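You operate a simulated robot arm through the tools that you are given. There is no shell and no other tool.

The job below is to be done with a simulated two-armed robot. You get a single attempt, and the scene is never put back.

JOB
Add a large scoop of Purple to the open pot and clamp it in the mixer.
Fine: one well-filled load of the large scoop from the Purple jar beside the mixer; scoop back where it stood; lid on before the pot goes in; the mixer door stays open, the other jars and pots as they are. Set down upright: large scoop, pot with a dark lid.

It is judged by the outcome, as a careful person would: the job done as asked, and still so three seconds after it is handed in. It fails if anything else is knocked over, pushed out of place, dropped, spilled or broken. A push-on lid holds only when it is set on centred and level and pressed home; a screw cap is set on level and turned clockwise until tight.

ROBOT AND FRAMES
Two 7-joint arms with three-finger grippers on one trunk that stands fixed in place. Base frame: the origin is at the foot of the trunk, x ahead of it, y to its left, z up; the work surface is at about z = 80. Readings come in cm, degrees, newtons and seconds.
The left shoulder is at [7, 16.5, 122.8], the right one opposite. With the tool pointing down near the work surface each hand reaches from about 32 to 86 cm from the base axis, measured 20 degrees to its own side. Payload 3.91 kg a hand.
The TCP of each hand is the grasp point between the finger pads, 3 cm short of the fingertips. In the tool frame z runs along the fingers and y along their closing line. Largest opening 11.6 cm; the body of the gripper starts 7.3 cm behind the TCP.
Orientation is that of the tool frame in the base frame, as [roll, pitch, yaw] about the fixed x, y, z axes, in that order (R = Rz(yaw) Ry(pitch) Rx(roll)). With the fingers straight down and closing along the base's y, the tool's x points along the base's -x, its y along +y and its z along -z.

CONTROLS
- The arms move only by the tool step_arm. It takes "left_plan", "right_plan" or both (then of equal length, played together; a hand with none holds still); each is a list of rows, each an object (a shift or turn left out is 0, a gripper value left out holds the last) with "angular": the turn, a rotation vector about the base's x, y, z in degrees, a list of three; "linear": the shift along the base's x, y, z in m, a list of three; "claw": the opening, from 0 (shut) to 1 (fully open). In form: [{"angular": [ax, ay, az], "linear": [x, y, z], "claw": claw}, ...]. A call has 1 to 20 rows; each row is the pose to reach, as a shift and turn from the pose commanded when the call began. Rows are played at 5 a second. More than 5 cm and 8.6 degrees between two rows, or a gripper value outside its range, and nothing of the call is played. Where a pose cannot be reached the arm comes as near as it can. A force on the tool above 50 N (or 10 N above the force at the start of the call, whichever is more), or a blocked arm, ends the call early, and 0.2 s more pass. Each finger travels about 15.3 cm/s and halts on what it meets, pressing with about 42 N; the grip force reading is that of the motor and also rises with nothing between the fingers. The clock runs only during rows and for 0.2 s after the last one: add rows that repeat a pose to give the fingers time. The reply holds the time, the measured pose of the TCP, the force on the tool along the base axes, the opening and the grip force, in the units named above and with some noise, with the torque about the TCP (base axes, N m) and any sound that the robot's microphone picked up, and new pictures: "show" is both (left out), scene, wrist or none (wrist: the cameras of the hands that moved).
- Cameras (640 x 400 px; columns grow to the right, rows downward): "scene" is now at [12.3, -5.71, 157.55]; the picture's right is [-0.45, -0.89, 0.00], its down [-0.32, 0.16, -0.94] and it looks along [0.84, -0.42, -0.35] (base axes); focal length 214 px, centre (320, 200). "left" rides on the left gripper at [7.5, 1.7, -8.8] in its tool frame; the picture's right is [-0.22, 0.97, 0.00], its down [-0.70, -0.16, -0.70] and it looks along [-0.68, -0.16, 0.71] (tool axes); focal length 247 px, centre (320, 200). "right" rides on the right gripper at [5.2, 5.6, -8.8] in its tool frame; the picture's right is [-0.73, 0.68, 0.00], its down [-0.49, -0.52, -0.70] and it looks along [-0.48, -0.51, 0.71] (tool axes); focal length 247 px, centre (320, 200). There is no depth. A picture from a camera that has moved, and an enlarged one, comes with that camera's place and axes in the base frame and with its lens. The place of the scene camera against the robot may be out by one fixed shift of up to 2.5 cm in any direction.
- raise_lower(by): slides the trunk up (or, below 0, down) by that many cm; the arms and the scene camera ride with it, the base frame stays. It gives what a move gives, with no picture.
- turn_head(pan, tilt): turns the head with the scene camera to pan (to the left, within 86 degrees either way) and tilt (down, from -29 to 69), counted from straight ahead of the robot. It gives what a move gives, and a new picture of the scene camera.
- close_up(camera, box): a new picture of the part [left, top, right, bottom] of that camera's present view, enlarged. The clock stands still meanwhile.
- job_done(): hands the job in; it is judged then, once.

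Nothing tells you positions but the pictures and the camera data. Unless the task says otherwise, let go and move clear before handing in.

The tools are called after ">>>" by a JSON object that holds its "method" and its "body". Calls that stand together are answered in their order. step_arm: Moves the arms, as the interface text tells. Its arguments: {"type":"object","properties":{"left_plan":{"type":"array","items":{"type":"object","properties":{"angular":{"type":"array","items":{"type":"number"}},"linear":{"type":"array","items":{"type":"number"}},"claw":{"type":"number"}}}},"right_plan":{"type":"array","items":{"type":"object","properties":{"angular":{"type":"array","items":{"type":"number"}},"linear":{"type":"array","items":{"type":"number"}},"claw":{"type":"number"}}}},"show":{"type":"string","enum":["both","scene","wrist","none"]}},"required":[]} The other tools are called the same way: raise_lower (by) slides the trunk up or down; turn_head (pan, tilt) turns the head that bears the scene camera; close_up (camera, box) takes an enlarged picture of a part of a camera's view; job_done () hands the job in.

At the start:

```text
clock: 0.0
left_ee_pos: [35.15, -5.39, 151.9]
left_ee_rot: [-180.0, -0.1, -179.9]
left_wrist_force: [0.3, -0.1, 0.0]
left_wrist_torque: [0.03, 0.01, 0.0]
left_opening: 11.6
left_finger_force: 0.0
right_ee_pos: [45.56, -54.8, 151.88]
right_ee_rot: [-180.0, 0.0, -180.0]
right_wrist_force: [-0.4, -0.1, -0.1]
right_wrist_torque: [0.05, 0.0, 0.01]
right_opening: 11.59
right_finger_force: 0.1
trunk travel left (down, up): [-76.5, 7.5]
head pan, tilt: [-26.7, 20.6]
```

scene: 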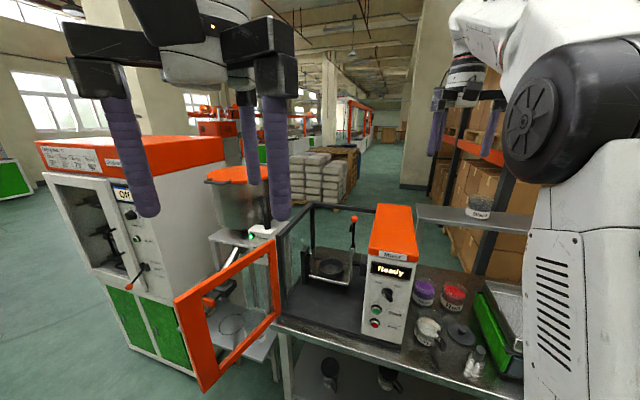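
right: 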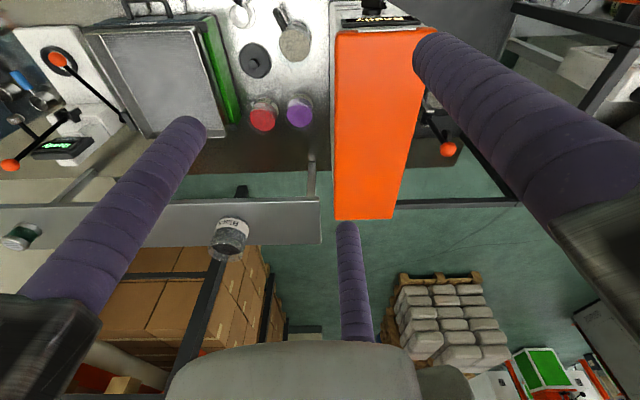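
left: 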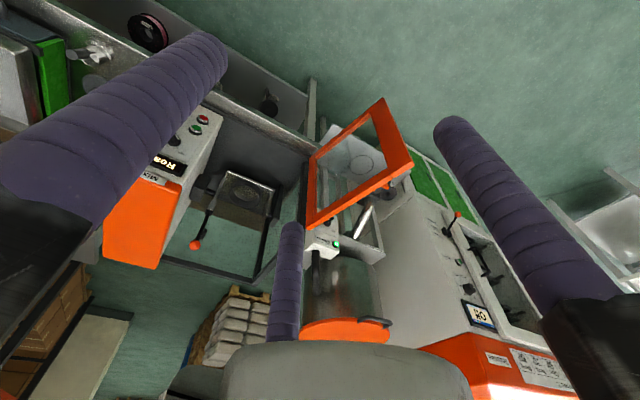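

The mixer with its open orange door stands ahead, slightly right; to its right I see a purple jar, a red jar, a scoop, a dark lid and other items on the counter. I will take close-ups first to identify everything.

>>> {"method": "close_up", "body": {"camera": "scene", "box": [380, 250, 540, 400]}}

>>> {"method": "close_up", "body": {"camera": "scene", "box": [270, 200, 430, 350]}}

>>> {"method": "close_up", "body": {"camera": "right", "box": [200, 0, 440, 150]}}

>>> {"method": "turn_head", "body": {"pan": -40, "tilt": 45}}

```text
2.67 times, centred on (460, 325) of scene
camera zoom: at [12.3, -5.71, 157.55], right [-0.45, -0.89, 0.0], down [-0.32, 0.16, -0.94], along [0.84, -0.42, -0.35], focal length 572 px, centre (-53, -133)
```

zoom: 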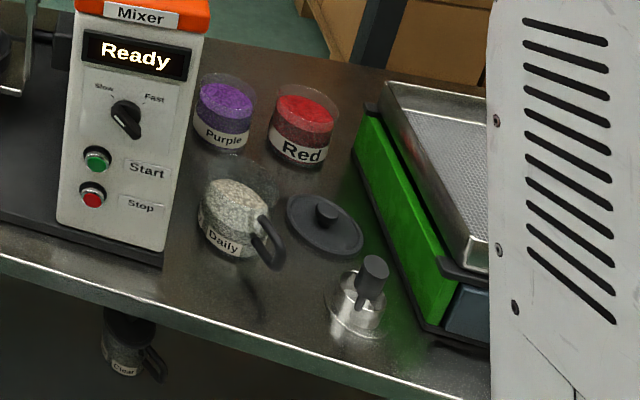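

```text
2.67 times, centred on (350, 275) of scene
camera zoom: at [12.3, -5.71, 157.55], right [-0.45, -0.89, 0.0], down [-0.32, 0.16, -0.94], along [0.84, -0.42, -0.35], focal length 572 px, centre (240, 0)
```

zoom: 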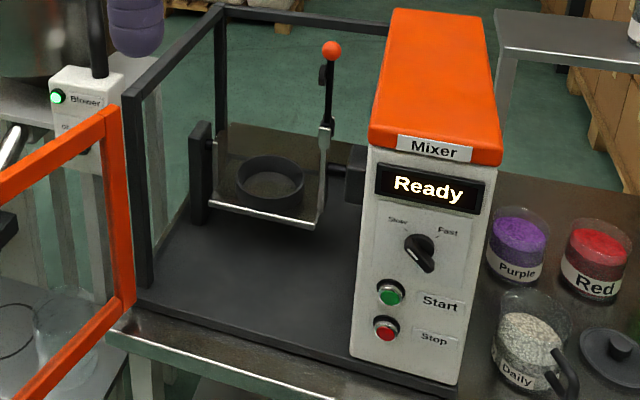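

```text
2.67 times, centred on (320, 75) of right
camera zoom: at [40.33, -49.26, 160.72], right [0.73, 0.68, 0.0], down [0.49, -0.52, 0.7], along [0.48, -0.51, -0.71], focal length 659 px, centre (320, 533)
```

zoom: 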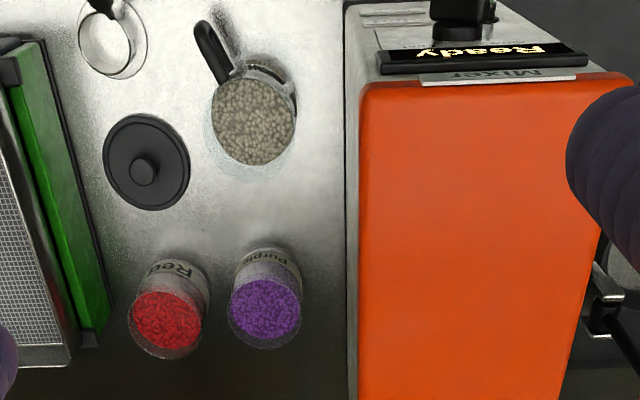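

```text
clock: 0.9
left_ee_pos: [35.09, -5.38, 151.86]
left_ee_rot: [-180.0, 0.0, 180.0]
left_wrist_force: [-0.4, -0.2, -0.7]
left_wrist_torque: [0.0, 0.01, -0.02]
left_opening: 11.62
left_finger_force: 0.0
right_ee_pos: [45.56, -54.83, 151.82]
right_ee_rot: [180.0, 0.0, -179.9]
right_wrist_force: [0.3, -0.3, 0.7]
right_wrist_torque: [0.0, 0.01, -0.04]
right_opening: 11.6
right_finger_force: 0.0
trunk travel left (down, up): [-76.5, 7.5]
head pan, tilt: [-40.0, 45.0]
camera scene: at [10.22, -6.75, 153.8], right [-0.64, -0.77, 0.0], down [-0.54, 0.45, -0.71], along [0.54, -0.45, -0.71], focal length 214 px, centre (320, 200)
```

scene: 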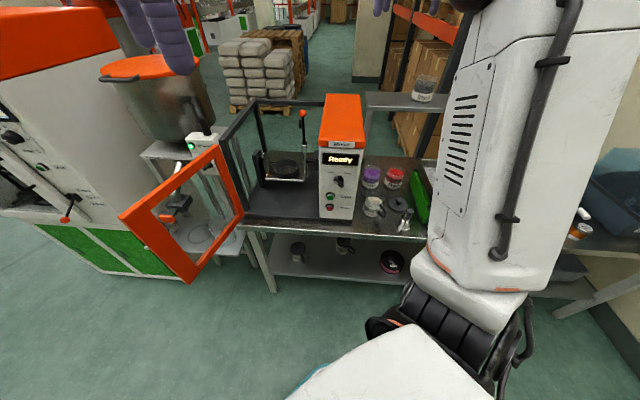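

The open pot appears to be the handled "Daily" pot, with the dark lid next to it and a metal scoop with a dark handle. I want closer views of the scoop, the lower shelf and the mixer's cup seat.

>>> {"method": "close_up", "body": {"camera": "scene", "box": [340, 150, 440, 250]}}

>>> {"method": "close_up", "body": {"camera": "scene", "box": [220, 90, 360, 230]}}

>>> {"method": "close_up", "body": {"camera": "scene", "box": [250, 220, 430, 290]}}

>>> {"method": "close_up", "body": {"camera": "scene", "box": [120, 130, 260, 290]}}

>>> {"method": "close_up", "body": {"camera": "scene", "box": [360, 60, 460, 120]}}

```text
4.00 times, centred on (390, 200) of scene
camera zoom: at [10.22, -6.75, 153.8], right [-0.64, -0.77, 0.0], down [-0.54, 0.45, -0.71], along [0.54, -0.45, -0.71], focal length 858 px, centre (40, 200)
```

zoom: 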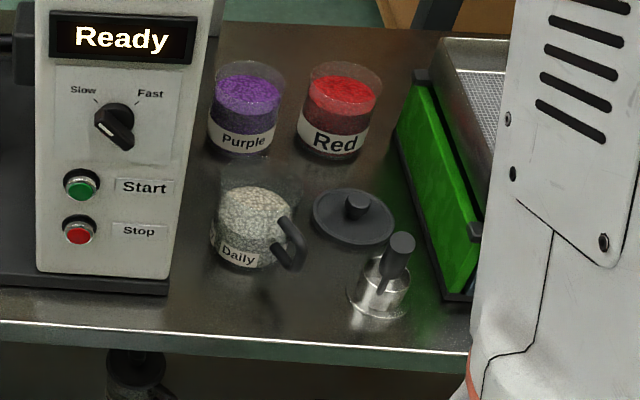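

```text
2.86 times, centred on (290, 160) of scene
camera zoom: at [10.22, -6.75, 153.8], right [-0.64, -0.77, 0.0], down [-0.54, 0.45, -0.71], along [0.54, -0.45, -0.71], focal length 613 px, centre (406, 314)
```

zoom: 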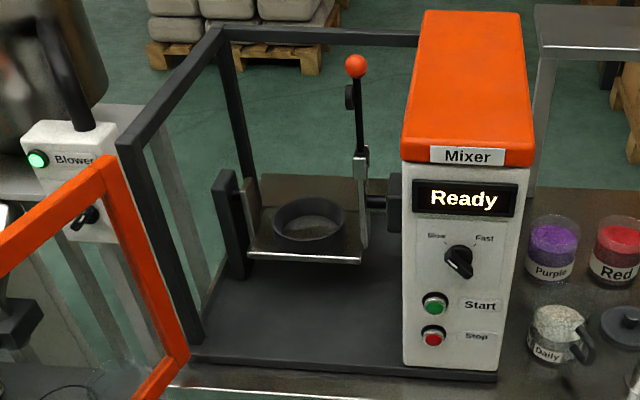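

```text
3.56 times, centred on (340, 255) of scene
camera zoom: at [10.22, -6.75, 153.8], right [-0.64, -0.77, 0.0], down [-0.54, 0.45, -0.71], along [0.54, -0.45, -0.71], focal length 763 px, centre (249, 4)
```

zoom: 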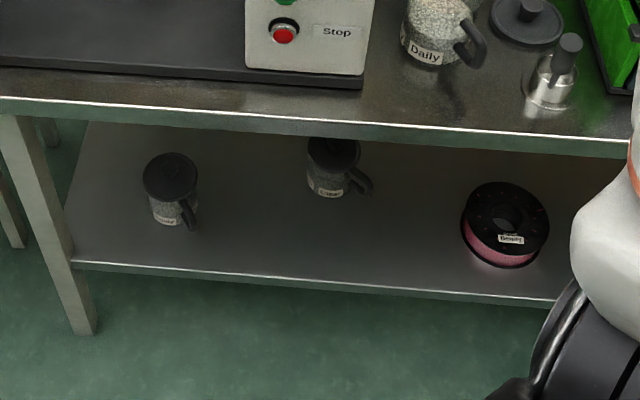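

```text
2.50 times, centred on (190, 210) of scene
camera zoom: at [10.22, -6.75, 153.8], right [-0.64, -0.77, 0.0], down [-0.54, 0.45, -0.71], along [0.54, -0.45, -0.71], focal length 536 px, centre (645, 175)
```

zoom: 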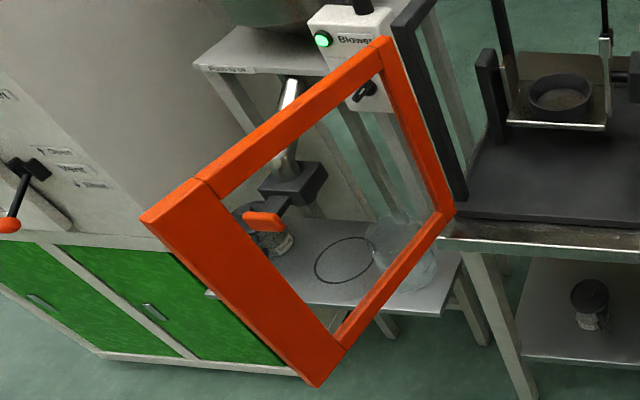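

```text
6.40 times, centred on (410, 90) of scene
camera zoom: at [10.22, -6.75, 153.8], right [-0.64, -0.77, 0.0], down [-0.54, 0.45, -0.71], along [0.54, -0.45, -0.71], focal length 1373 px, centre (-256, 904)
```

zoom: 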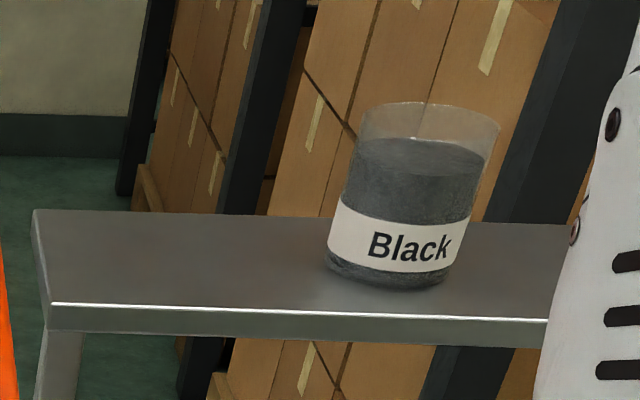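

The open "Daily" pot is around (46, -65), the Purple jar around (59, -79), and the mixer seat around (86, -49). I'll look further right and get a better look at the seat from another head angle.

>>> {"method": "turn_head", "body": {"pan": -65, "tilt": 50}}

>>> {"method": "close_up", "body": {"camera": "right", "box": [0, 0, 320, 200]}}

>>> {"method": "close_up", "body": {"camera": "left", "box": [160, 100, 320, 250]}}

```text
clock: 1.8
left_ee_pos: [35.09, -5.39, 151.85]
left_ee_rot: [180.0, 0.0, -180.0]
left_wrist_force: [0.2, 0.1, 0.5]
left_wrist_torque: [0.0, -0.01, -0.01]
left_opening: 11.59
left_finger_force: 0.1
right_ee_pos: [45.56, -54.7, 151.79]
right_ee_rot: [-180.0, -0.1, -180.0]
right_wrist_force: [0.9, -0.1, -0.8]
right_wrist_torque: [0.03, -0.01, -0.02]
right_opening: 11.59
right_finger_force: 0.0
trunk travel left (down, up): [-76.5, 7.5]
head pan, tilt: [-65.0, 50.0]
camera scene: at [7.25, -8.5, 153.1], right [-0.91, -0.42, 0.0], down [-0.32, 0.69, -0.64], along [0.27, -0.58, -0.77], focal length 214 px, centre (320, 200)
```

scene: 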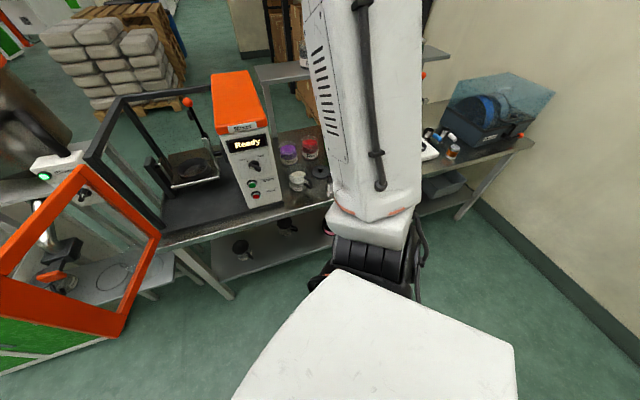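

```text
2.00 times, centred on (160, 100) of right
camera zoom: at [40.33, -49.26, 160.72], right [0.73, 0.68, 0.0], down [0.49, -0.52, 0.7], along [0.48, -0.51, -0.71], focal length 494 px, centre (640, 400)
```

zoom: 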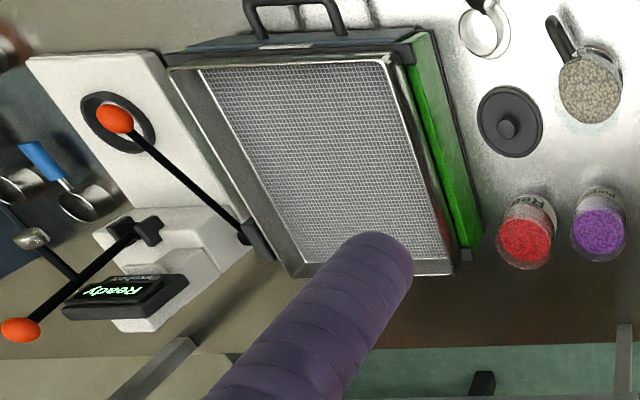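

```text
2.67 times, centred on (240, 175) of left
camera zoom: at [27.58, -3.66, 160.65], right [0.22, 0.97, 0.0], down [0.7, -0.16, 0.7], along [0.68, -0.16, -0.71], focal length 659 px, centre (533, 267)
```

zoom: 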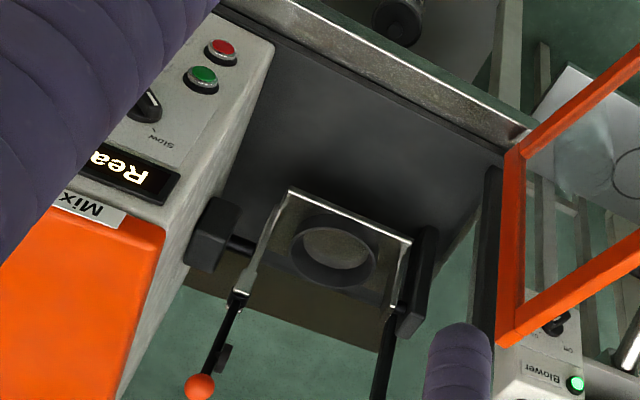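

The scoop stands near (32, -72), the lid near (41, -78), with the table turned about 41° to the right. I'll bring the right hand down in front of the table to look at these items from close.

>>> {"method": "step_arm", "body": {"right_plan": [{"linear": [-0.0207, -0.004, -0.0432]}, {"linear": [-0.0415, -0.008, -0.0865]}, {"linear": [-0.0622, -0.012, -0.13]}, {"linear": [-0.083, -0.016, -0.173]}, {"linear": [-0.104, -0.02, -0.216]}, {"linear": [-0.1245, -0.024, -0.2595]}, {"linear": [-0.145, -0.028, -0.303]}, {"linear": [-0.166, -0.032, -0.346]}, {"linear": [-0.187, -0.036, -0.389]}], "show": "both"}}

```text
clock: 3.8
left_ee_pos: [35.05, -5.45, 151.83]
left_ee_rot: [179.9, -0.1, -180.0]
left_wrist_force: [0.2, -0.3, 0.3]
left_wrist_torque: [-0.01, 0.02, 0.0]
left_opening: 11.6
left_finger_force: 0.1
right_ee_pos: [26.73, -58.5, 112.84]
right_ee_rot: [180.0, 0.1, -179.9]
right_wrist_force: [0.5, -0.2, -0.8]
right_wrist_torque: [0.03, 0.01, 0.02]
right_opening: 11.6
right_finger_force: 0.0
trunk travel left (down, up): [-76.5, 7.5]
head pan, tilt: [-65.0, 50.0]
camera scene: at [7.22, -8.68, 153.1], right [-0.91, -0.42, 0.0], down [-0.32, 0.69, -0.64], along [0.27, -0.58, -0.77], focal length 214 px, centre (320, 200)
camera right: at [21.46, -52.94, 121.72], right [0.73, 0.68, 0.0], down [0.49, -0.52, 0.7], along [0.48, -0.51, -0.71], focal length 247 px, centre (320, 200)
```

scene: 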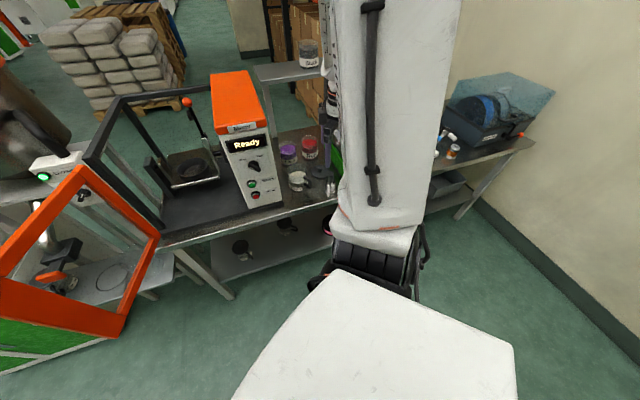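
right: 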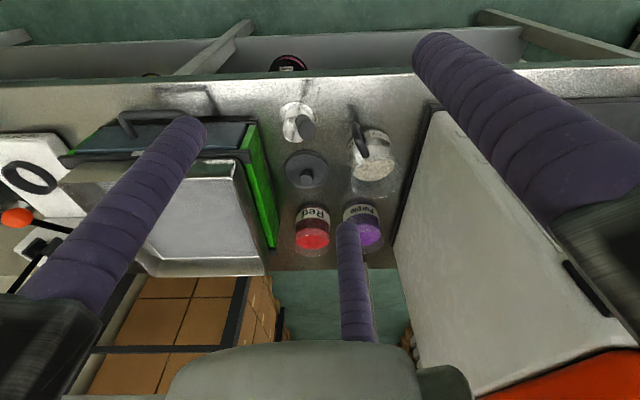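

The wrist view shows what looks like three purple fingers on each hand, so I want to see how they really close before planning grasps. I'll open and close the right gripper once while in free air.

>>> {"method": "step_arm", "body": {"right_plan": [{"claw": 0.5}, {"claw": 0.5}, {"claw": 0.3}, {"claw": 0.3}], "show": "wrist"}}

>>> {"method": "step_arm", "body": {"right_plan": [{"claw": 0.0}, {"claw": 0.0}, {"claw": 0.0}, {"claw": 0.0}], "show": "wrist"}}

```text
clock: 4.8
left_ee_pos: [35.09, -5.28, 152.0]
left_ee_rot: [-180.0, 0.0, 180.0]
left_wrist_force: [-0.3, 0.1, -0.5]
left_wrist_torque: [0.0, -0.02, 0.0]
left_opening: 11.6
left_finger_force: 0.0
right_ee_pos: [26.76, -58.32, 112.99]
right_ee_rot: [180.0, 0.0, 180.0]
right_wrist_force: [-0.1, -0.2, 1.0]
right_wrist_torque: [0.0, -0.02, -0.02]
right_opening: 3.48
right_finger_force: 0.0
trunk travel left (down, up): [-76.5, 7.5]
head pan, tilt: [-65.0, 50.0]
camera right: at [21.5, -52.79, 121.84], right [0.73, 0.68, 0.0], down [0.49, -0.52, 0.7], along [0.48, -0.51, -0.71], focal length 247 px, centre (320, 200)
```

right: 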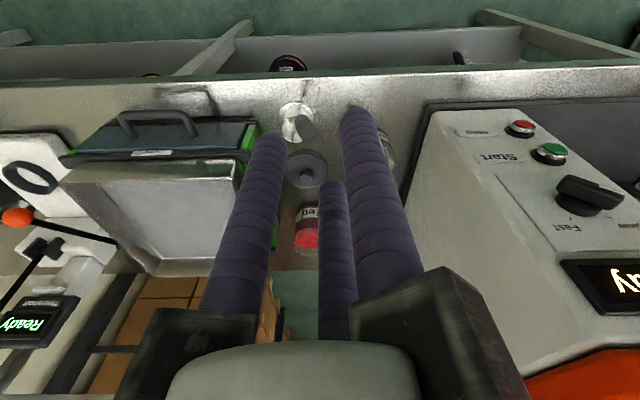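

```text
clock: 5.8
left_ee_pos: [35.16, -5.38, 151.95]
left_ee_rot: [180.0, 0.1, 180.0]
left_wrist_force: [0.1, -0.8, 0.1]
left_wrist_torque: [0.01, -0.01, 0.03]
left_opening: 11.57
left_finger_force: 0.0
right_ee_pos: [26.75, -58.31, 112.89]
right_ee_rot: [-179.9, 0.0, 180.0]
right_wrist_force: [0.8, 0.6, -0.7]
right_wrist_torque: [0.0, 0.01, 0.02]
right_opening: 0.88
right_finger_force: 42.1
trunk travel left (down, up): [-76.5, 7.5]
head pan, tilt: [-65.0, 50.0]
camera right: at [21.5, -52.79, 121.84], right [0.73, 0.68, 0.0], down [0.49, -0.52, 0.7], along [0.48, -0.51, -0.71], focal length 247 px, centre (320, 200)
```

right: 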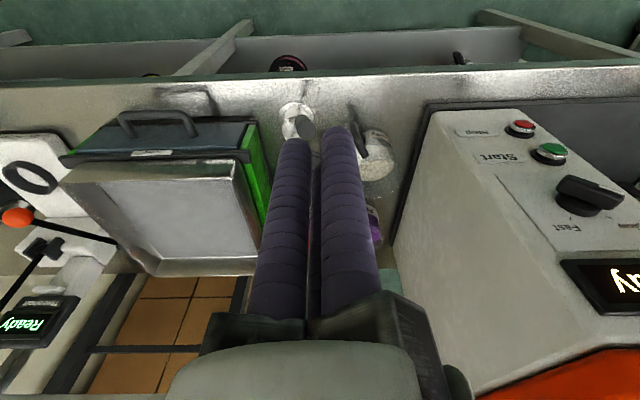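

The gripper is really a three-finger centric one (three fingers at 120°, meeting at the centre), which suits round pots and upright handles. I'll take close-ups of the items now.

>>> {"method": "close_up", "body": {"camera": "right", "box": [250, 80, 410, 180]}}

>>> {"method": "close_up", "body": {"camera": "scene", "box": [260, 110, 360, 210]}}

>>> {"method": "close_up", "body": {"camera": "scene", "box": [420, 60, 580, 180]}}

```text
4.00 times, centred on (330, 130) of right
camera zoom: at [21.5, -52.79, 121.84], right [0.73, 0.68, 0.0], down [0.49, -0.52, 0.7], along [0.48, -0.51, -0.71], focal length 988 px, centre (280, 480)
```

zoom: 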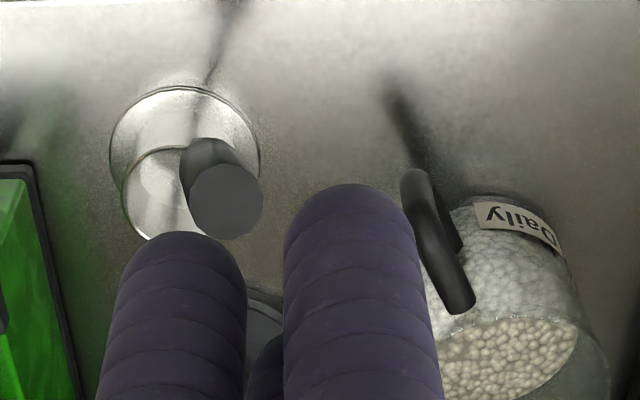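

```text
4.00 times, centred on (310, 160) of scene
camera zoom: at [7.24, -8.49, 153.1], right [-0.91, -0.42, 0.0], down [-0.32, 0.69, -0.64], along [0.27, -0.58, -0.77], focal length 858 px, centre (360, 360)
```

zoom: 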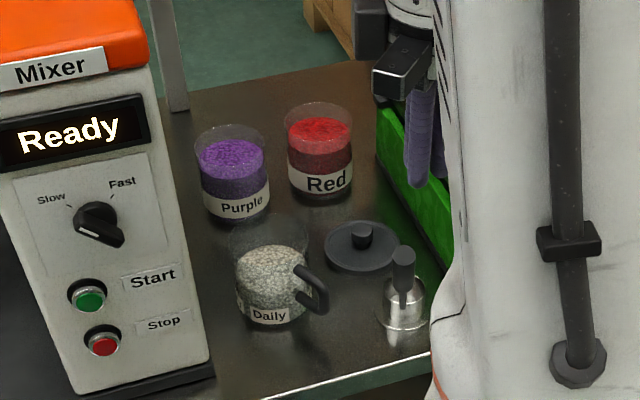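

```text
3.33 times, centred on (500, 120) of scene
camera zoom: at [7.24, -8.49, 153.1], right [-0.91, -0.42, 0.0], down [-0.32, 0.69, -0.64], along [0.27, -0.58, -0.77], focal length 715 px, centre (-280, 467)
```

zoom: 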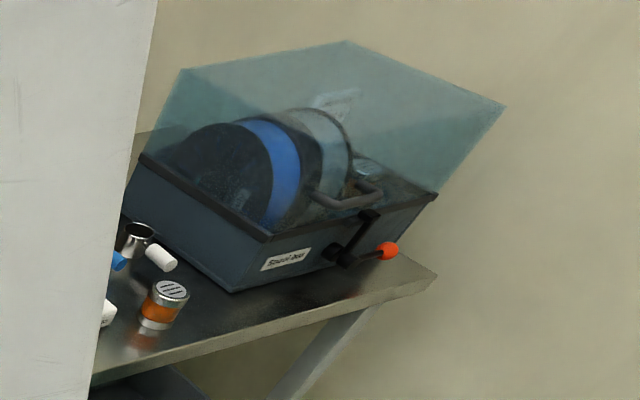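

The nearby scoop is a metal cup with an upright dark handle; on the far right table I also see metal scoops with blue and white handles. I need to compare these to be sure which is the "large scoop".

>>> {"method": "turn_head", "body": {"pan": -84, "tilt": 35}}

>>> {"method": "step_arm", "body": {"right_plan": [{"claw": 1.0, "linear": [0, 0, 0.045]}, {"claw": 1.0, "linear": [0, 0, 0.09]}, {"claw": 1.0, "linear": [0, 0, 0.135]}, {"claw": 1.0, "linear": [0, 0, 0.18], "angular": [0, 0, -8]}, {"claw": 1.0, "linear": [0, 0, 0.18], "angular": [0, 0, -16]}, {"claw": 1.0, "linear": [0, 0, 0.18], "angular": [0, 0, -24]}, {"claw": 1.0, "linear": [0, 0, 0.18], "angular": [0, 0, -32]}, {"claw": 1.0, "linear": [0, 0, 0.18], "angular": [0, 0, -40]}], "show": "both"}}

```text
clock: 6.6
left_ee_pos: [35.08, -5.35, 151.77]
left_ee_rot: [179.9, -0.1, -180.0]
left_wrist_force: [0.0, 1.1, 0.0]
left_wrist_torque: [-0.01, 0.04, 0.04]
left_opening: 11.59
left_finger_force: 0.0
right_ee_pos: [26.72, -58.35, 112.92]
right_ee_rot: [179.9, 0.0, 180.0]
right_wrist_force: [0.6, -1.0, 0.1]
right_wrist_torque: [-0.01, -0.04, 0.01]
right_opening: 0.89
right_finger_force: 42.2
trunk travel left (down, up): [-76.5, 7.5]
head pan, tilt: [-84.0, 35.0]
camera scene: at [4.91, -10.28, 155.27], right [-0.99, -0.11, 0.0], down [-0.06, 0.57, -0.82], along [0.09, -0.81, -0.57], focal length 214 px, centre (320, 200)
```

scene: 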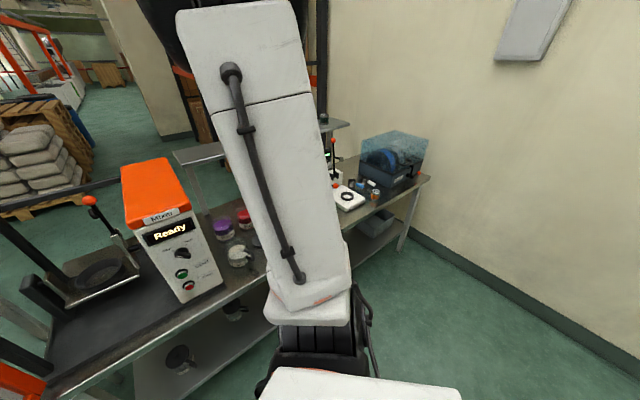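

```text
clock: 8.4
left_ee_pos: [35.25, -5.31, 151.95]
left_ee_rot: [-180.0, 0.0, 180.0]
left_wrist_force: [0.7, -0.4, 0.9]
left_wrist_torque: [0.01, -0.05, 0.01]
left_opening: 11.61
left_finger_force: 0.0
right_ee_pos: [26.88, -58.49, 131.06]
right_ee_rot: [-180.0, 0.0, 139.9]
right_wrist_force: [0.4, 0.1, -0.2]
right_wrist_torque: [0.0, 0.0, 0.01]
right_opening: 11.63
right_finger_force: 0.0
trunk travel left (down, up): [-76.5, 7.5]
head pan, tilt: [-84.0, 35.0]
camera scene: at [4.92, -10.3, 155.27], right [-0.99, -0.1, 0.0], down [-0.06, 0.57, -0.82], along [0.09, -0.81, -0.57], focal length 214 px, centre (320, 200)
camera right: at [26.5, -50.84, 139.78], right [1.0, 0.05, 0.0], down [0.04, -0.71, 0.7], along [0.03, -0.7, -0.71], focal length 247 px, centre (320, 200)
```

scene: 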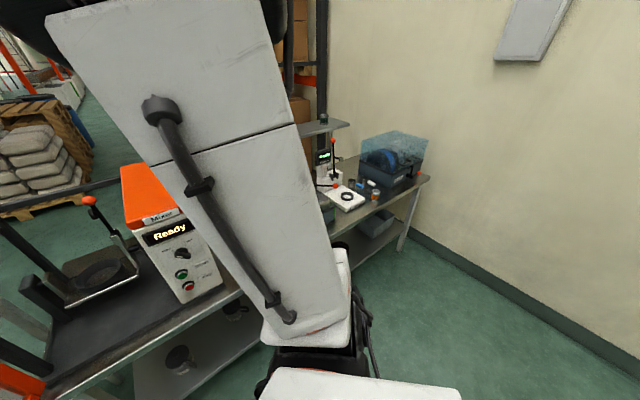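
right: 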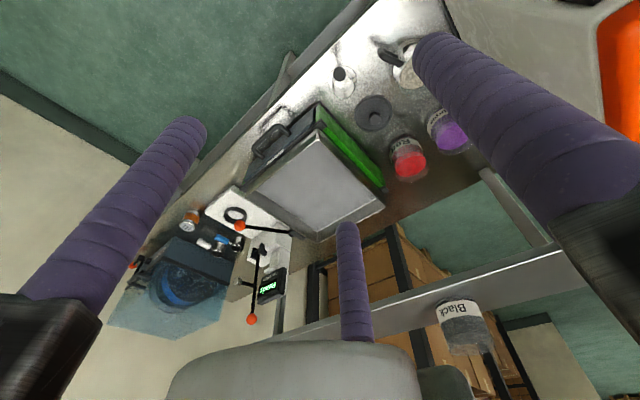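

>>> {"method": "close_up", "body": {"camera": "scene", "box": [310, 120, 430, 220]}}

>>> {"method": "close_up", "body": {"camera": "right", "box": [170, 190, 300, 280]}}

>>> {"method": "close_up", "body": {"camera": "right", "box": [310, 30, 470, 190]}}

```text
4.00 times, centred on (370, 170) of scene
camera zoom: at [4.92, -10.3, 155.27], right [-0.99, -0.1, 0.0], down [-0.06, 0.57, -0.82], along [0.09, -0.81, -0.57], focal length 858 px, centre (120, 320)
```

zoom: 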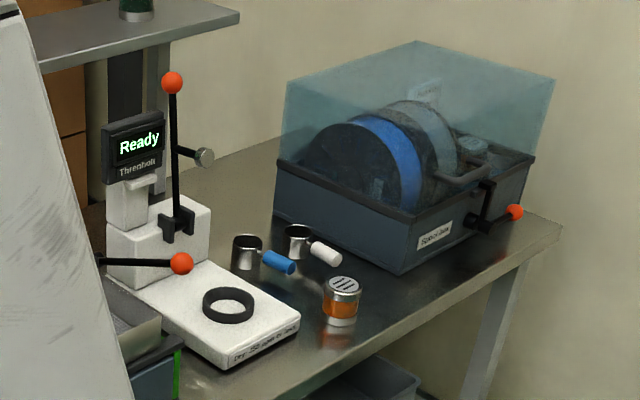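

```text
4.44 times, centred on (235, 235) of right
camera zoom: at [26.5, -50.84, 139.78], right [1.0, 0.05, 0.0], down [0.04, -0.71, 0.7], along [0.03, -0.7, -0.71], focal length 1098 px, centre (698, 44)
```

zoom: 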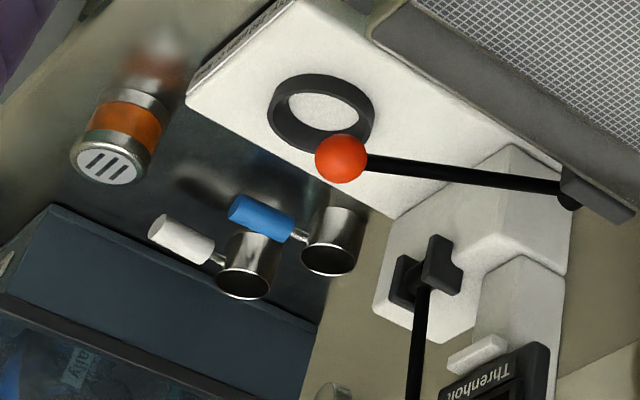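

```text
2.50 times, centred on (390, 110) of right
camera zoom: at [26.5, -50.84, 139.78], right [1.0, 0.05, 0.0], down [0.04, -0.71, 0.7], along [0.03, -0.7, -0.71], focal length 617 px, centre (145, 425)
```

zoom: 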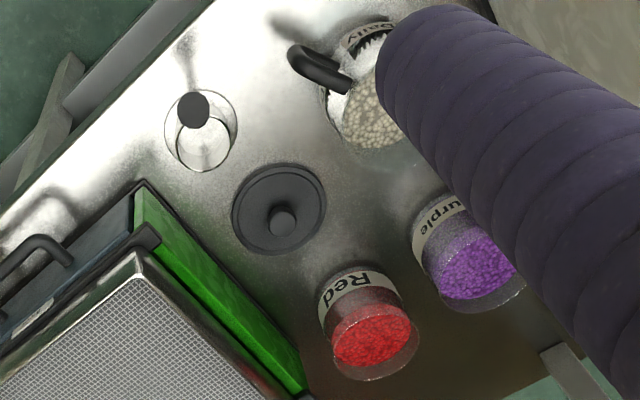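

The other scoops belong to a far station, so the large scoop is the upright-handled one by the pot. I'll lower the right hand in front of the table for a close look at it.

>>> {"method": "step_arm", "body": {"right_plan": [{"linear": [0.01, 0, -0.045]}, {"linear": [0.02, 0, -0.09]}, {"linear": [0.03, 0, -0.135]}, {"linear": [0.04, 0, -0.18]}, {"linear": [0.05, 0, -0.225]}, {"linear": [0.05, 0, -0.27]}, {"linear": [0.05, 0, -0.31]}], "show": "wrist"}}

>>> {"method": "close_up", "body": {"camera": "right", "box": [220, 60, 460, 210]}}

```text
clock: 10.0
left_ee_pos: [35.31, -5.52, 151.94]
left_ee_rot: [179.9, -0.1, -179.9]
left_wrist_force: [0.9, -1.1, -0.4]
left_wrist_torque: [0.05, 0.0, -0.02]
left_opening: 11.59
left_finger_force: 0.1
right_ee_pos: [31.64, -58.61, 99.63]
right_ee_rot: [-180.0, 0.0, 140.1]
right_wrist_force: [0.8, -0.2, 0.0]
right_wrist_torque: [0.08, -0.01, 0.01]
right_opening: 11.6
right_finger_force: 0.0
trunk travel left (down, up): [-76.5, 7.5]
head pan, tilt: [-84.0, 35.0]
camera right: at [31.27, -51.05, 108.46], right [1.0, 0.05, 0.0], down [0.04, -0.71, 0.7], along [0.04, -0.7, -0.71], focal length 247 px, centre (320, 200)
```

right: 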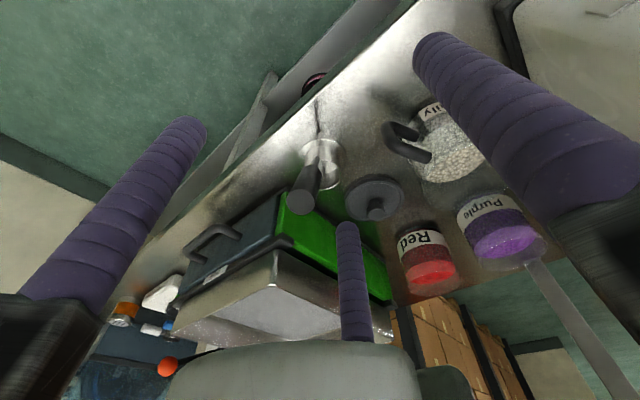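

```text
2.67 times, centred on (340, 135) of right
camera zoom: at [31.27, -51.05, 108.46], right [1.0, 0.05, 0.0], down [0.04, -0.71, 0.7], along [0.04, -0.7, -0.71], focal length 659 px, centre (267, 373)
```

zoom: 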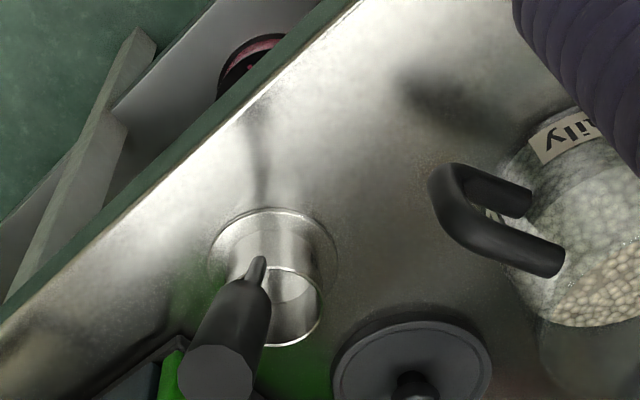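

>>> {"method": "close_up", "body": {"camera": "right", "box": [280, 110, 360, 220]}}

>>> {"method": "close_up", "body": {"camera": "right", "box": [340, 80, 560, 300]}}

```text
3.64 times, centred on (320, 165) of right
camera zoom: at [31.27, -51.05, 108.46], right [1.0, 0.05, 0.0], down [0.04, -0.71, 0.7], along [0.04, -0.7, -0.71], focal length 898 px, centre (320, 327)
```

zoom: 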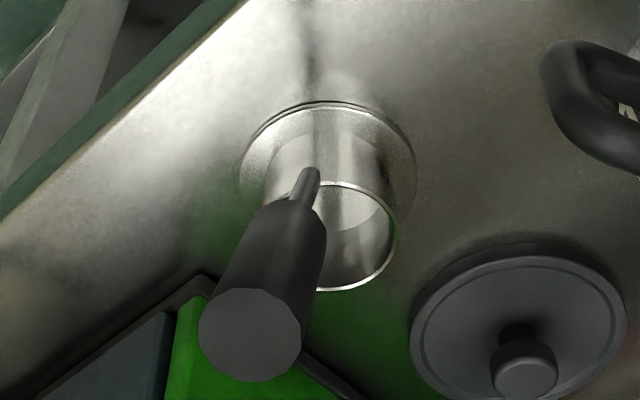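

```text
1.82 times, centred on (450, 190) of right
camera zoom: at [31.27, -51.05, 108.46], right [1.0, 0.05, 0.0], down [0.04, -0.71, 0.7], along [0.04, -0.7, -0.71], focal length 449 px, centre (84, 218)
```

zoom: 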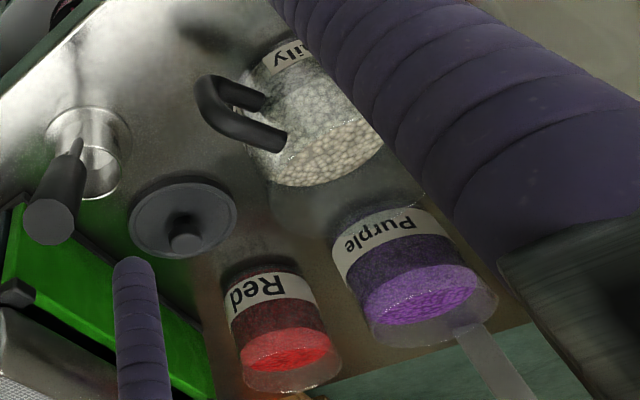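

The scoop is a cup about 4.4 cm wide with its handle leaning toward the robot, and the handled pot, lid and Purple jar are clear. Now I'll move the right hand, raised and in front of the table, to look into the mixer's seat and clamp from the front.

>>> {"method": "step_arm", "body": {"right_plan": [{"linear": [0, 0, 0.04], "angular": [0, 0, 8]}, {"linear": [0, 0, 0.08], "angular": [0, 0, 16]}, {"linear": [0, 0, 0.12], "angular": [0, 0, 24]}, {"linear": [0, 0, 0.16], "angular": [0, 0, 32]}, {"linear": [0.028, 0.036, 0.16], "angular": [0, 0, 40]}, {"linear": [0.056, 0.072, 0.16], "angular": [0, 0, 40]}, {"linear": [0.085, 0.109, 0.16], "angular": [0, 0, 40]}, {"linear": [0.113, 0.145, 0.16], "angular": [0, 0, 40]}, {"linear": [0.142, 0.182, 0.16], "angular": [0, 0, 40]}, {"linear": [0.17, 0.219, 0.16], "angular": [0, 0, 40]}, {"linear": [0.198, 0.255, 0.16], "angular": [0, 0, 40]}, {"linear": [0.227, 0.292, 0.16], "angular": [0, 0, 40]}, {"linear": [0.255, 0.328, 0.155], "angular": [0, 0, 40]}], "show": "wrist"}}

>>> {"method": "turn_head", "body": {"pan": -35, "tilt": 35}}

```text
clock: 12.8
left_ee_pos: [35.28, -5.21, 151.79]
left_ee_rot: [-179.9, -0.1, 179.9]
left_wrist_force: [0.2, 0.6, 0.5]
left_wrist_torque: [-0.03, 0.03, 0.02]
left_opening: 11.6
left_finger_force: 0.1
right_ee_pos: [57.44, -25.49, 115.33]
right_ee_rot: [-180.0, 0.0, -179.9]
right_wrist_force: [0.8, 0.6, 0.4]
right_wrist_torque: [-0.06, 0.02, 0.0]
right_opening: 11.59
right_finger_force: 0.2
trunk travel left (down, up): [-76.5, 7.5]
head pan, tilt: [-84.0, 35.0]
camera right: at [52.25, -19.83, 124.22], right [0.73, 0.68, 0.0], down [0.49, -0.52, 0.7], along [0.48, -0.51, -0.71], focal length 247 px, centre (320, 200)
```

right: 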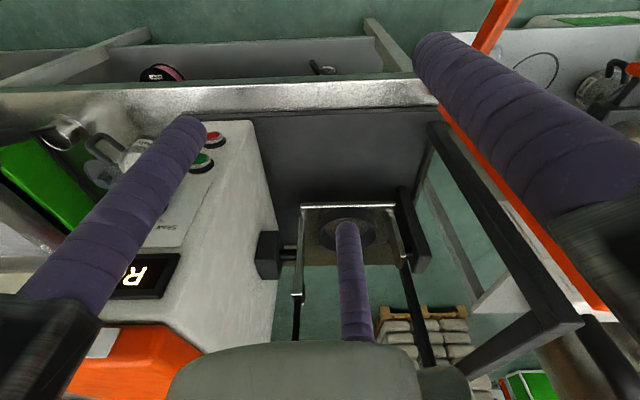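

```text
clock: 14.0
left_ee_pos: [35.13, -5.31, 151.84]
left_ee_rot: [180.0, -0.1, -180.0]
left_wrist_force: [1.0, -0.7, 0.1]
left_wrist_torque: [0.0, 0.02, -0.01]
left_opening: 11.62
left_finger_force: 0.0
right_ee_pos: [57.35, -25.43, 115.34]
right_ee_rot: [-179.9, 0.0, -180.0]
right_wrist_force: [0.3, 0.7, 0.0]
right_wrist_torque: [-0.01, -0.03, 0.0]
right_opening: 11.62
right_finger_force: 0.1
trunk travel left (down, up): [-76.5, 7.5]
head pan, tilt: [-35.0, 35.0]
camera scene: at [11.23, -6.55, 155.27], right [-0.57, -0.82, 0.0], down [-0.47, 0.33, -0.82], along [0.67, -0.47, -0.57], focal length 214 px, centre (320, 200)
```

scene: 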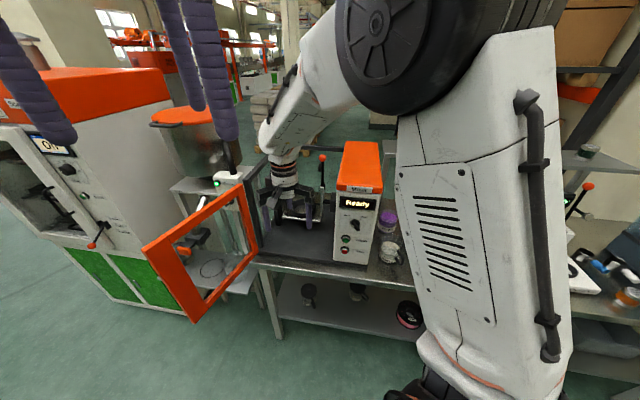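

The finger hides the seat; I'll turn the wrist a bit so that the seat shows between the fingers.

>>> {"method": "step_arm", "body": {"right_plan": [{"angular": [0, 0, 8]}, {"angular": [0, 0, 16]}, {"angular": [0, 0, 24]}], "show": "wrist"}}

>>> {"method": "close_up", "body": {"camera": "right", "box": [150, 160, 350, 360]}}

```text
clock: 14.8
left_ee_pos: [35.15, -5.3, 151.86]
left_ee_rot: [180.0, 0.0, 179.9]
left_wrist_force: [-0.1, -0.9, 0.4]
left_wrist_torque: [0.05, 0.01, 0.03]
left_opening: 11.6
left_finger_force: 0.0
right_ee_pos: [57.22, -25.78, 115.47]
right_ee_rot: [-179.9, 0.0, -155.8]
right_wrist_force: [0.9, 0.0, -0.8]
right_wrist_torque: [0.0, 0.04, 0.02]
right_opening: 11.61
right_finger_force: 0.0
trunk travel left (down, up): [-76.5, 7.5]
head pan, tilt: [-35.0, 35.0]
camera right: at [50.22, -22.72, 124.3], right [0.39, 0.92, 0.0], down [0.66, -0.28, 0.7], along [0.65, -0.27, -0.71], focal length 247 px, centre (320, 200)
```

right: 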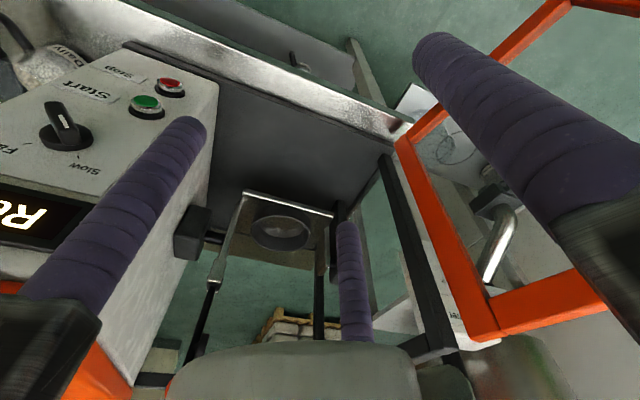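

```text
2.00 times, centred on (250, 260) of right
camera zoom: at [50.22, -22.72, 124.3], right [0.39, 0.92, 0.0], down [0.66, -0.28, 0.7], along [0.65, -0.27, -0.71], focal length 494 px, centre (460, 80)
```

zoom: 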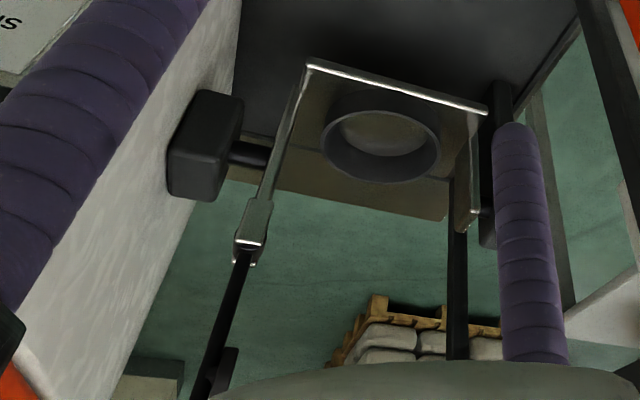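

I can see the mixer seat: a ring on a plate with a clamp lever hinged on a right-hand upright (currently standing up, orange ball on top). Next I go back with the right hand to measure the jar, pot, lid and scoop closely.

>>> {"method": "step_arm", "body": {"right_plan": [{"linear": [-0.025, -0.035, 0]}, {"linear": [-0.05, -0.07, 0]}, {"linear": [-0.075, -0.105, 0]}, {"linear": [-0.1, -0.14, 0]}, {"linear": [-0.125, -0.175, 0]}, {"linear": [-0.15, -0.21, 0]}, {"linear": [-0.175, -0.245, 0]}, {"linear": [-0.2, -0.28, 0]}, {"linear": [-0.21, -0.3, -0.04]}, {"linear": [-0.21, -0.3, -0.08]}, {"linear": [-0.21, -0.3, -0.12]}], "show": "wrist"}}

>>> {"method": "close_up", "body": {"camera": "right", "box": [160, 60, 400, 210]}}

```text
clock: 17.2
left_ee_pos: [35.16, -5.45, 151.91]
left_ee_rot: [180.0, 0.0, 180.0]
left_wrist_force: [-1.0, 0.7, -0.3]
left_wrist_torque: [0.01, 0.02, 0.0]
left_opening: 11.59
left_finger_force: 0.0
right_ee_pos: [36.43, -55.86, 103.36]
right_ee_rot: [-180.0, 0.0, -156.0]
right_wrist_force: [0.0, 0.3, 0.5]
right_wrist_torque: [0.0, 0.01, 0.0]
right_opening: 11.61
right_finger_force: 0.1
trunk travel left (down, up): [-76.5, 7.5]
head pan, tilt: [-35.0, 35.0]
camera right: at [29.33, -52.91, 112.23], right [0.39, 0.92, 0.0], down [0.66, -0.28, 0.7], along [0.64, -0.27, -0.71], focal length 247 px, centre (320, 200)
```

right: 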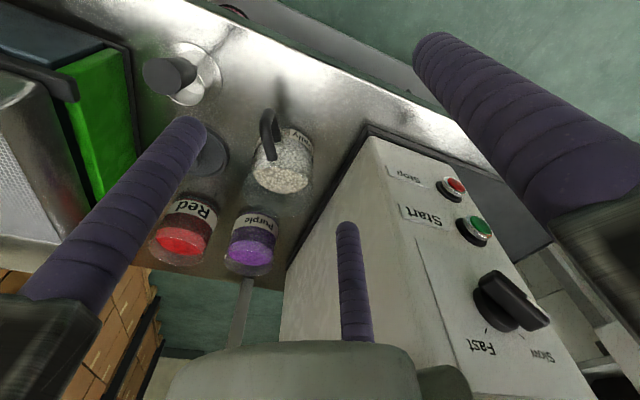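

```text
2.67 times, centred on (280, 135) of right
camera zoom: at [29.33, -52.91, 112.23], right [0.39, 0.92, 0.0], down [0.66, -0.28, 0.7], along [0.64, -0.27, -0.71], focal length 659 px, centre (427, 373)
```

zoom: 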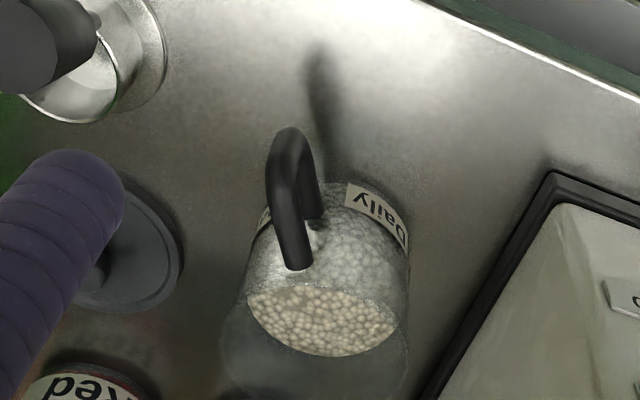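

>>> {"method": "close_up", "body": {"camera": "right", "box": [220, 100, 340, 220]}}

>>> {"method": "close_up", "body": {"camera": "right", "box": [140, 170, 300, 290]}}

>>> {"method": "close_up", "body": {"camera": "right", "box": [130, 30, 250, 150]}}

```text
3.33 times, centred on (280, 160) of right
camera zoom: at [29.33, -52.91, 112.23], right [0.39, 0.92, 0.0], down [0.66, -0.28, 0.7], along [0.64, -0.27, -0.71], focal length 823 px, centre (453, 333)
```

zoom: 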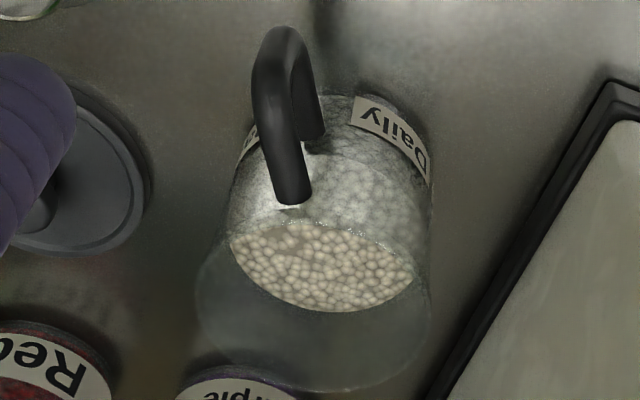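

```text
3.33 times, centred on (220, 230) of right
camera zoom: at [29.33, -52.91, 112.23], right [0.39, 0.92, 0.0], down [0.66, -0.28, 0.7], along [0.64, -0.27, -0.71], focal length 823 px, centre (653, 100)
```

zoom: 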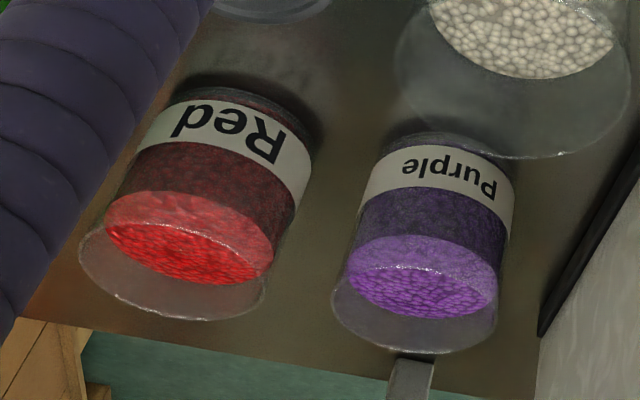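

```text
3.33 times, centred on (190, 90) of right
camera zoom: at [29.33, -52.91, 112.23], right [0.39, 0.92, 0.0], down [0.66, -0.28, 0.7], along [0.64, -0.27, -0.71], focal length 823 px, centre (753, 567)
```

zoom: 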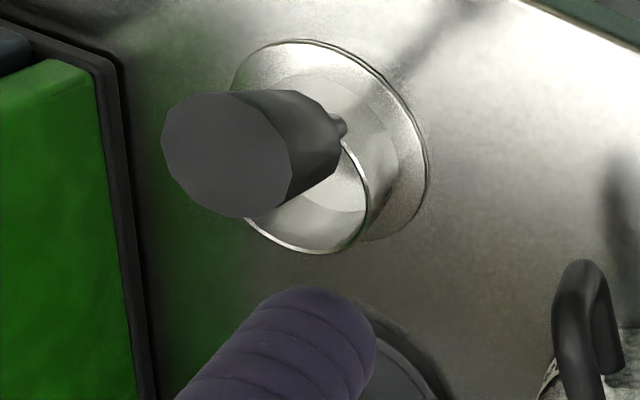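

The pot's rim is roughly 9 cm wide with a C-handle, the Purple jar is 8.4 cm wide and about 9 cm tall with its fill about 2 cm below the rim. I'll move the camera closer above the pot for accurate positions of jar, pot and lid.

>>> {"method": "step_arm", "body": {"right_plan": [{"linear": [0.03, -0.025, 0]}, {"linear": [0.06, -0.05, 0]}, {"linear": [0.09, -0.075, 0]}, {"linear": [0.12, -0.1, 0]}, {"linear": [0.14, -0.12, 0]}, {"linear": [0.14, -0.12, 0]}], "show": "wrist"}}

>>> {"method": "close_up", "body": {"camera": "right", "box": [200, 0, 420, 140]}}

>>> {"method": "close_up", "body": {"camera": "right", "box": [120, 100, 360, 250]}}

```text
clock: 18.6
left_ee_pos: [34.99, -5.27, 151.94]
left_ee_rot: [-180.0, 0.0, 180.0]
left_wrist_force: [0.9, 0.3, -1.0]
left_wrist_torque: [-0.03, -0.03, -0.01]
left_opening: 11.6
left_finger_force: 0.0
right_ee_pos: [50.29, -67.59, 103.55]
right_ee_rot: [-179.9, 0.1, -156.1]
right_wrist_force: [0.0, -0.1, -0.2]
right_wrist_torque: [-0.04, 0.01, -0.05]
right_opening: 11.6
right_finger_force: 0.0
trunk travel left (down, up): [-76.5, 7.5]
head pan, tilt: [-35.0, 35.0]
camera right: at [43.2, -64.51, 112.51], right [0.39, 0.92, 0.0], down [0.66, -0.28, 0.7], along [0.64, -0.27, -0.71], focal length 247 px, centre (320, 200)
```

right: 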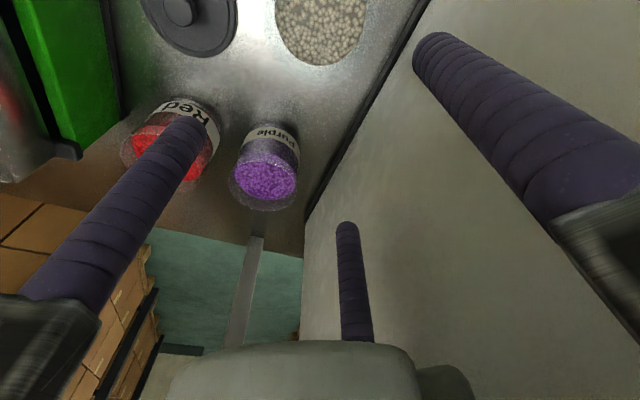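

```text
2.86 times, centred on (310, 70) of right
camera zoom: at [43.2, -64.51, 112.51], right [0.39, 0.92, 0.0], down [0.66, -0.28, 0.7], along [0.64, -0.27, -0.71], focal length 706 px, centre (349, 571)
```

zoom: 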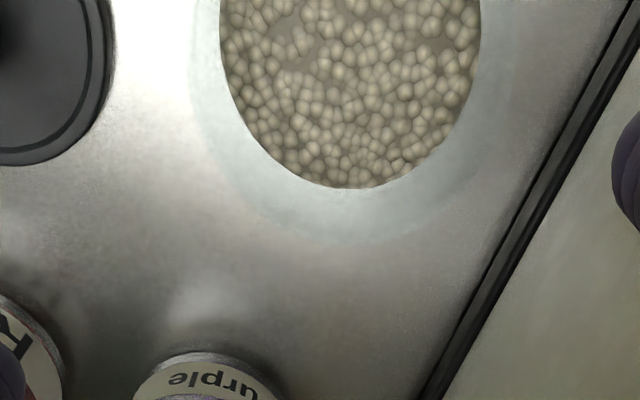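

```text
2.67 times, centred on (240, 175) of right
camera zoom: at [43.2, -64.51, 112.51], right [0.39, 0.92, 0.0], down [0.66, -0.28, 0.7], along [0.64, -0.27, -0.71], focal length 659 px, centre (533, 267)
```

zoom: 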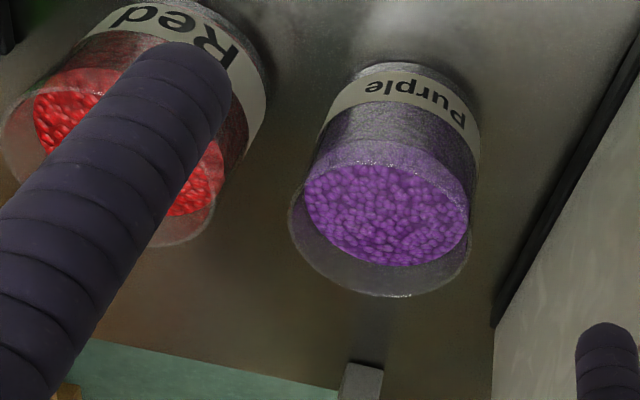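

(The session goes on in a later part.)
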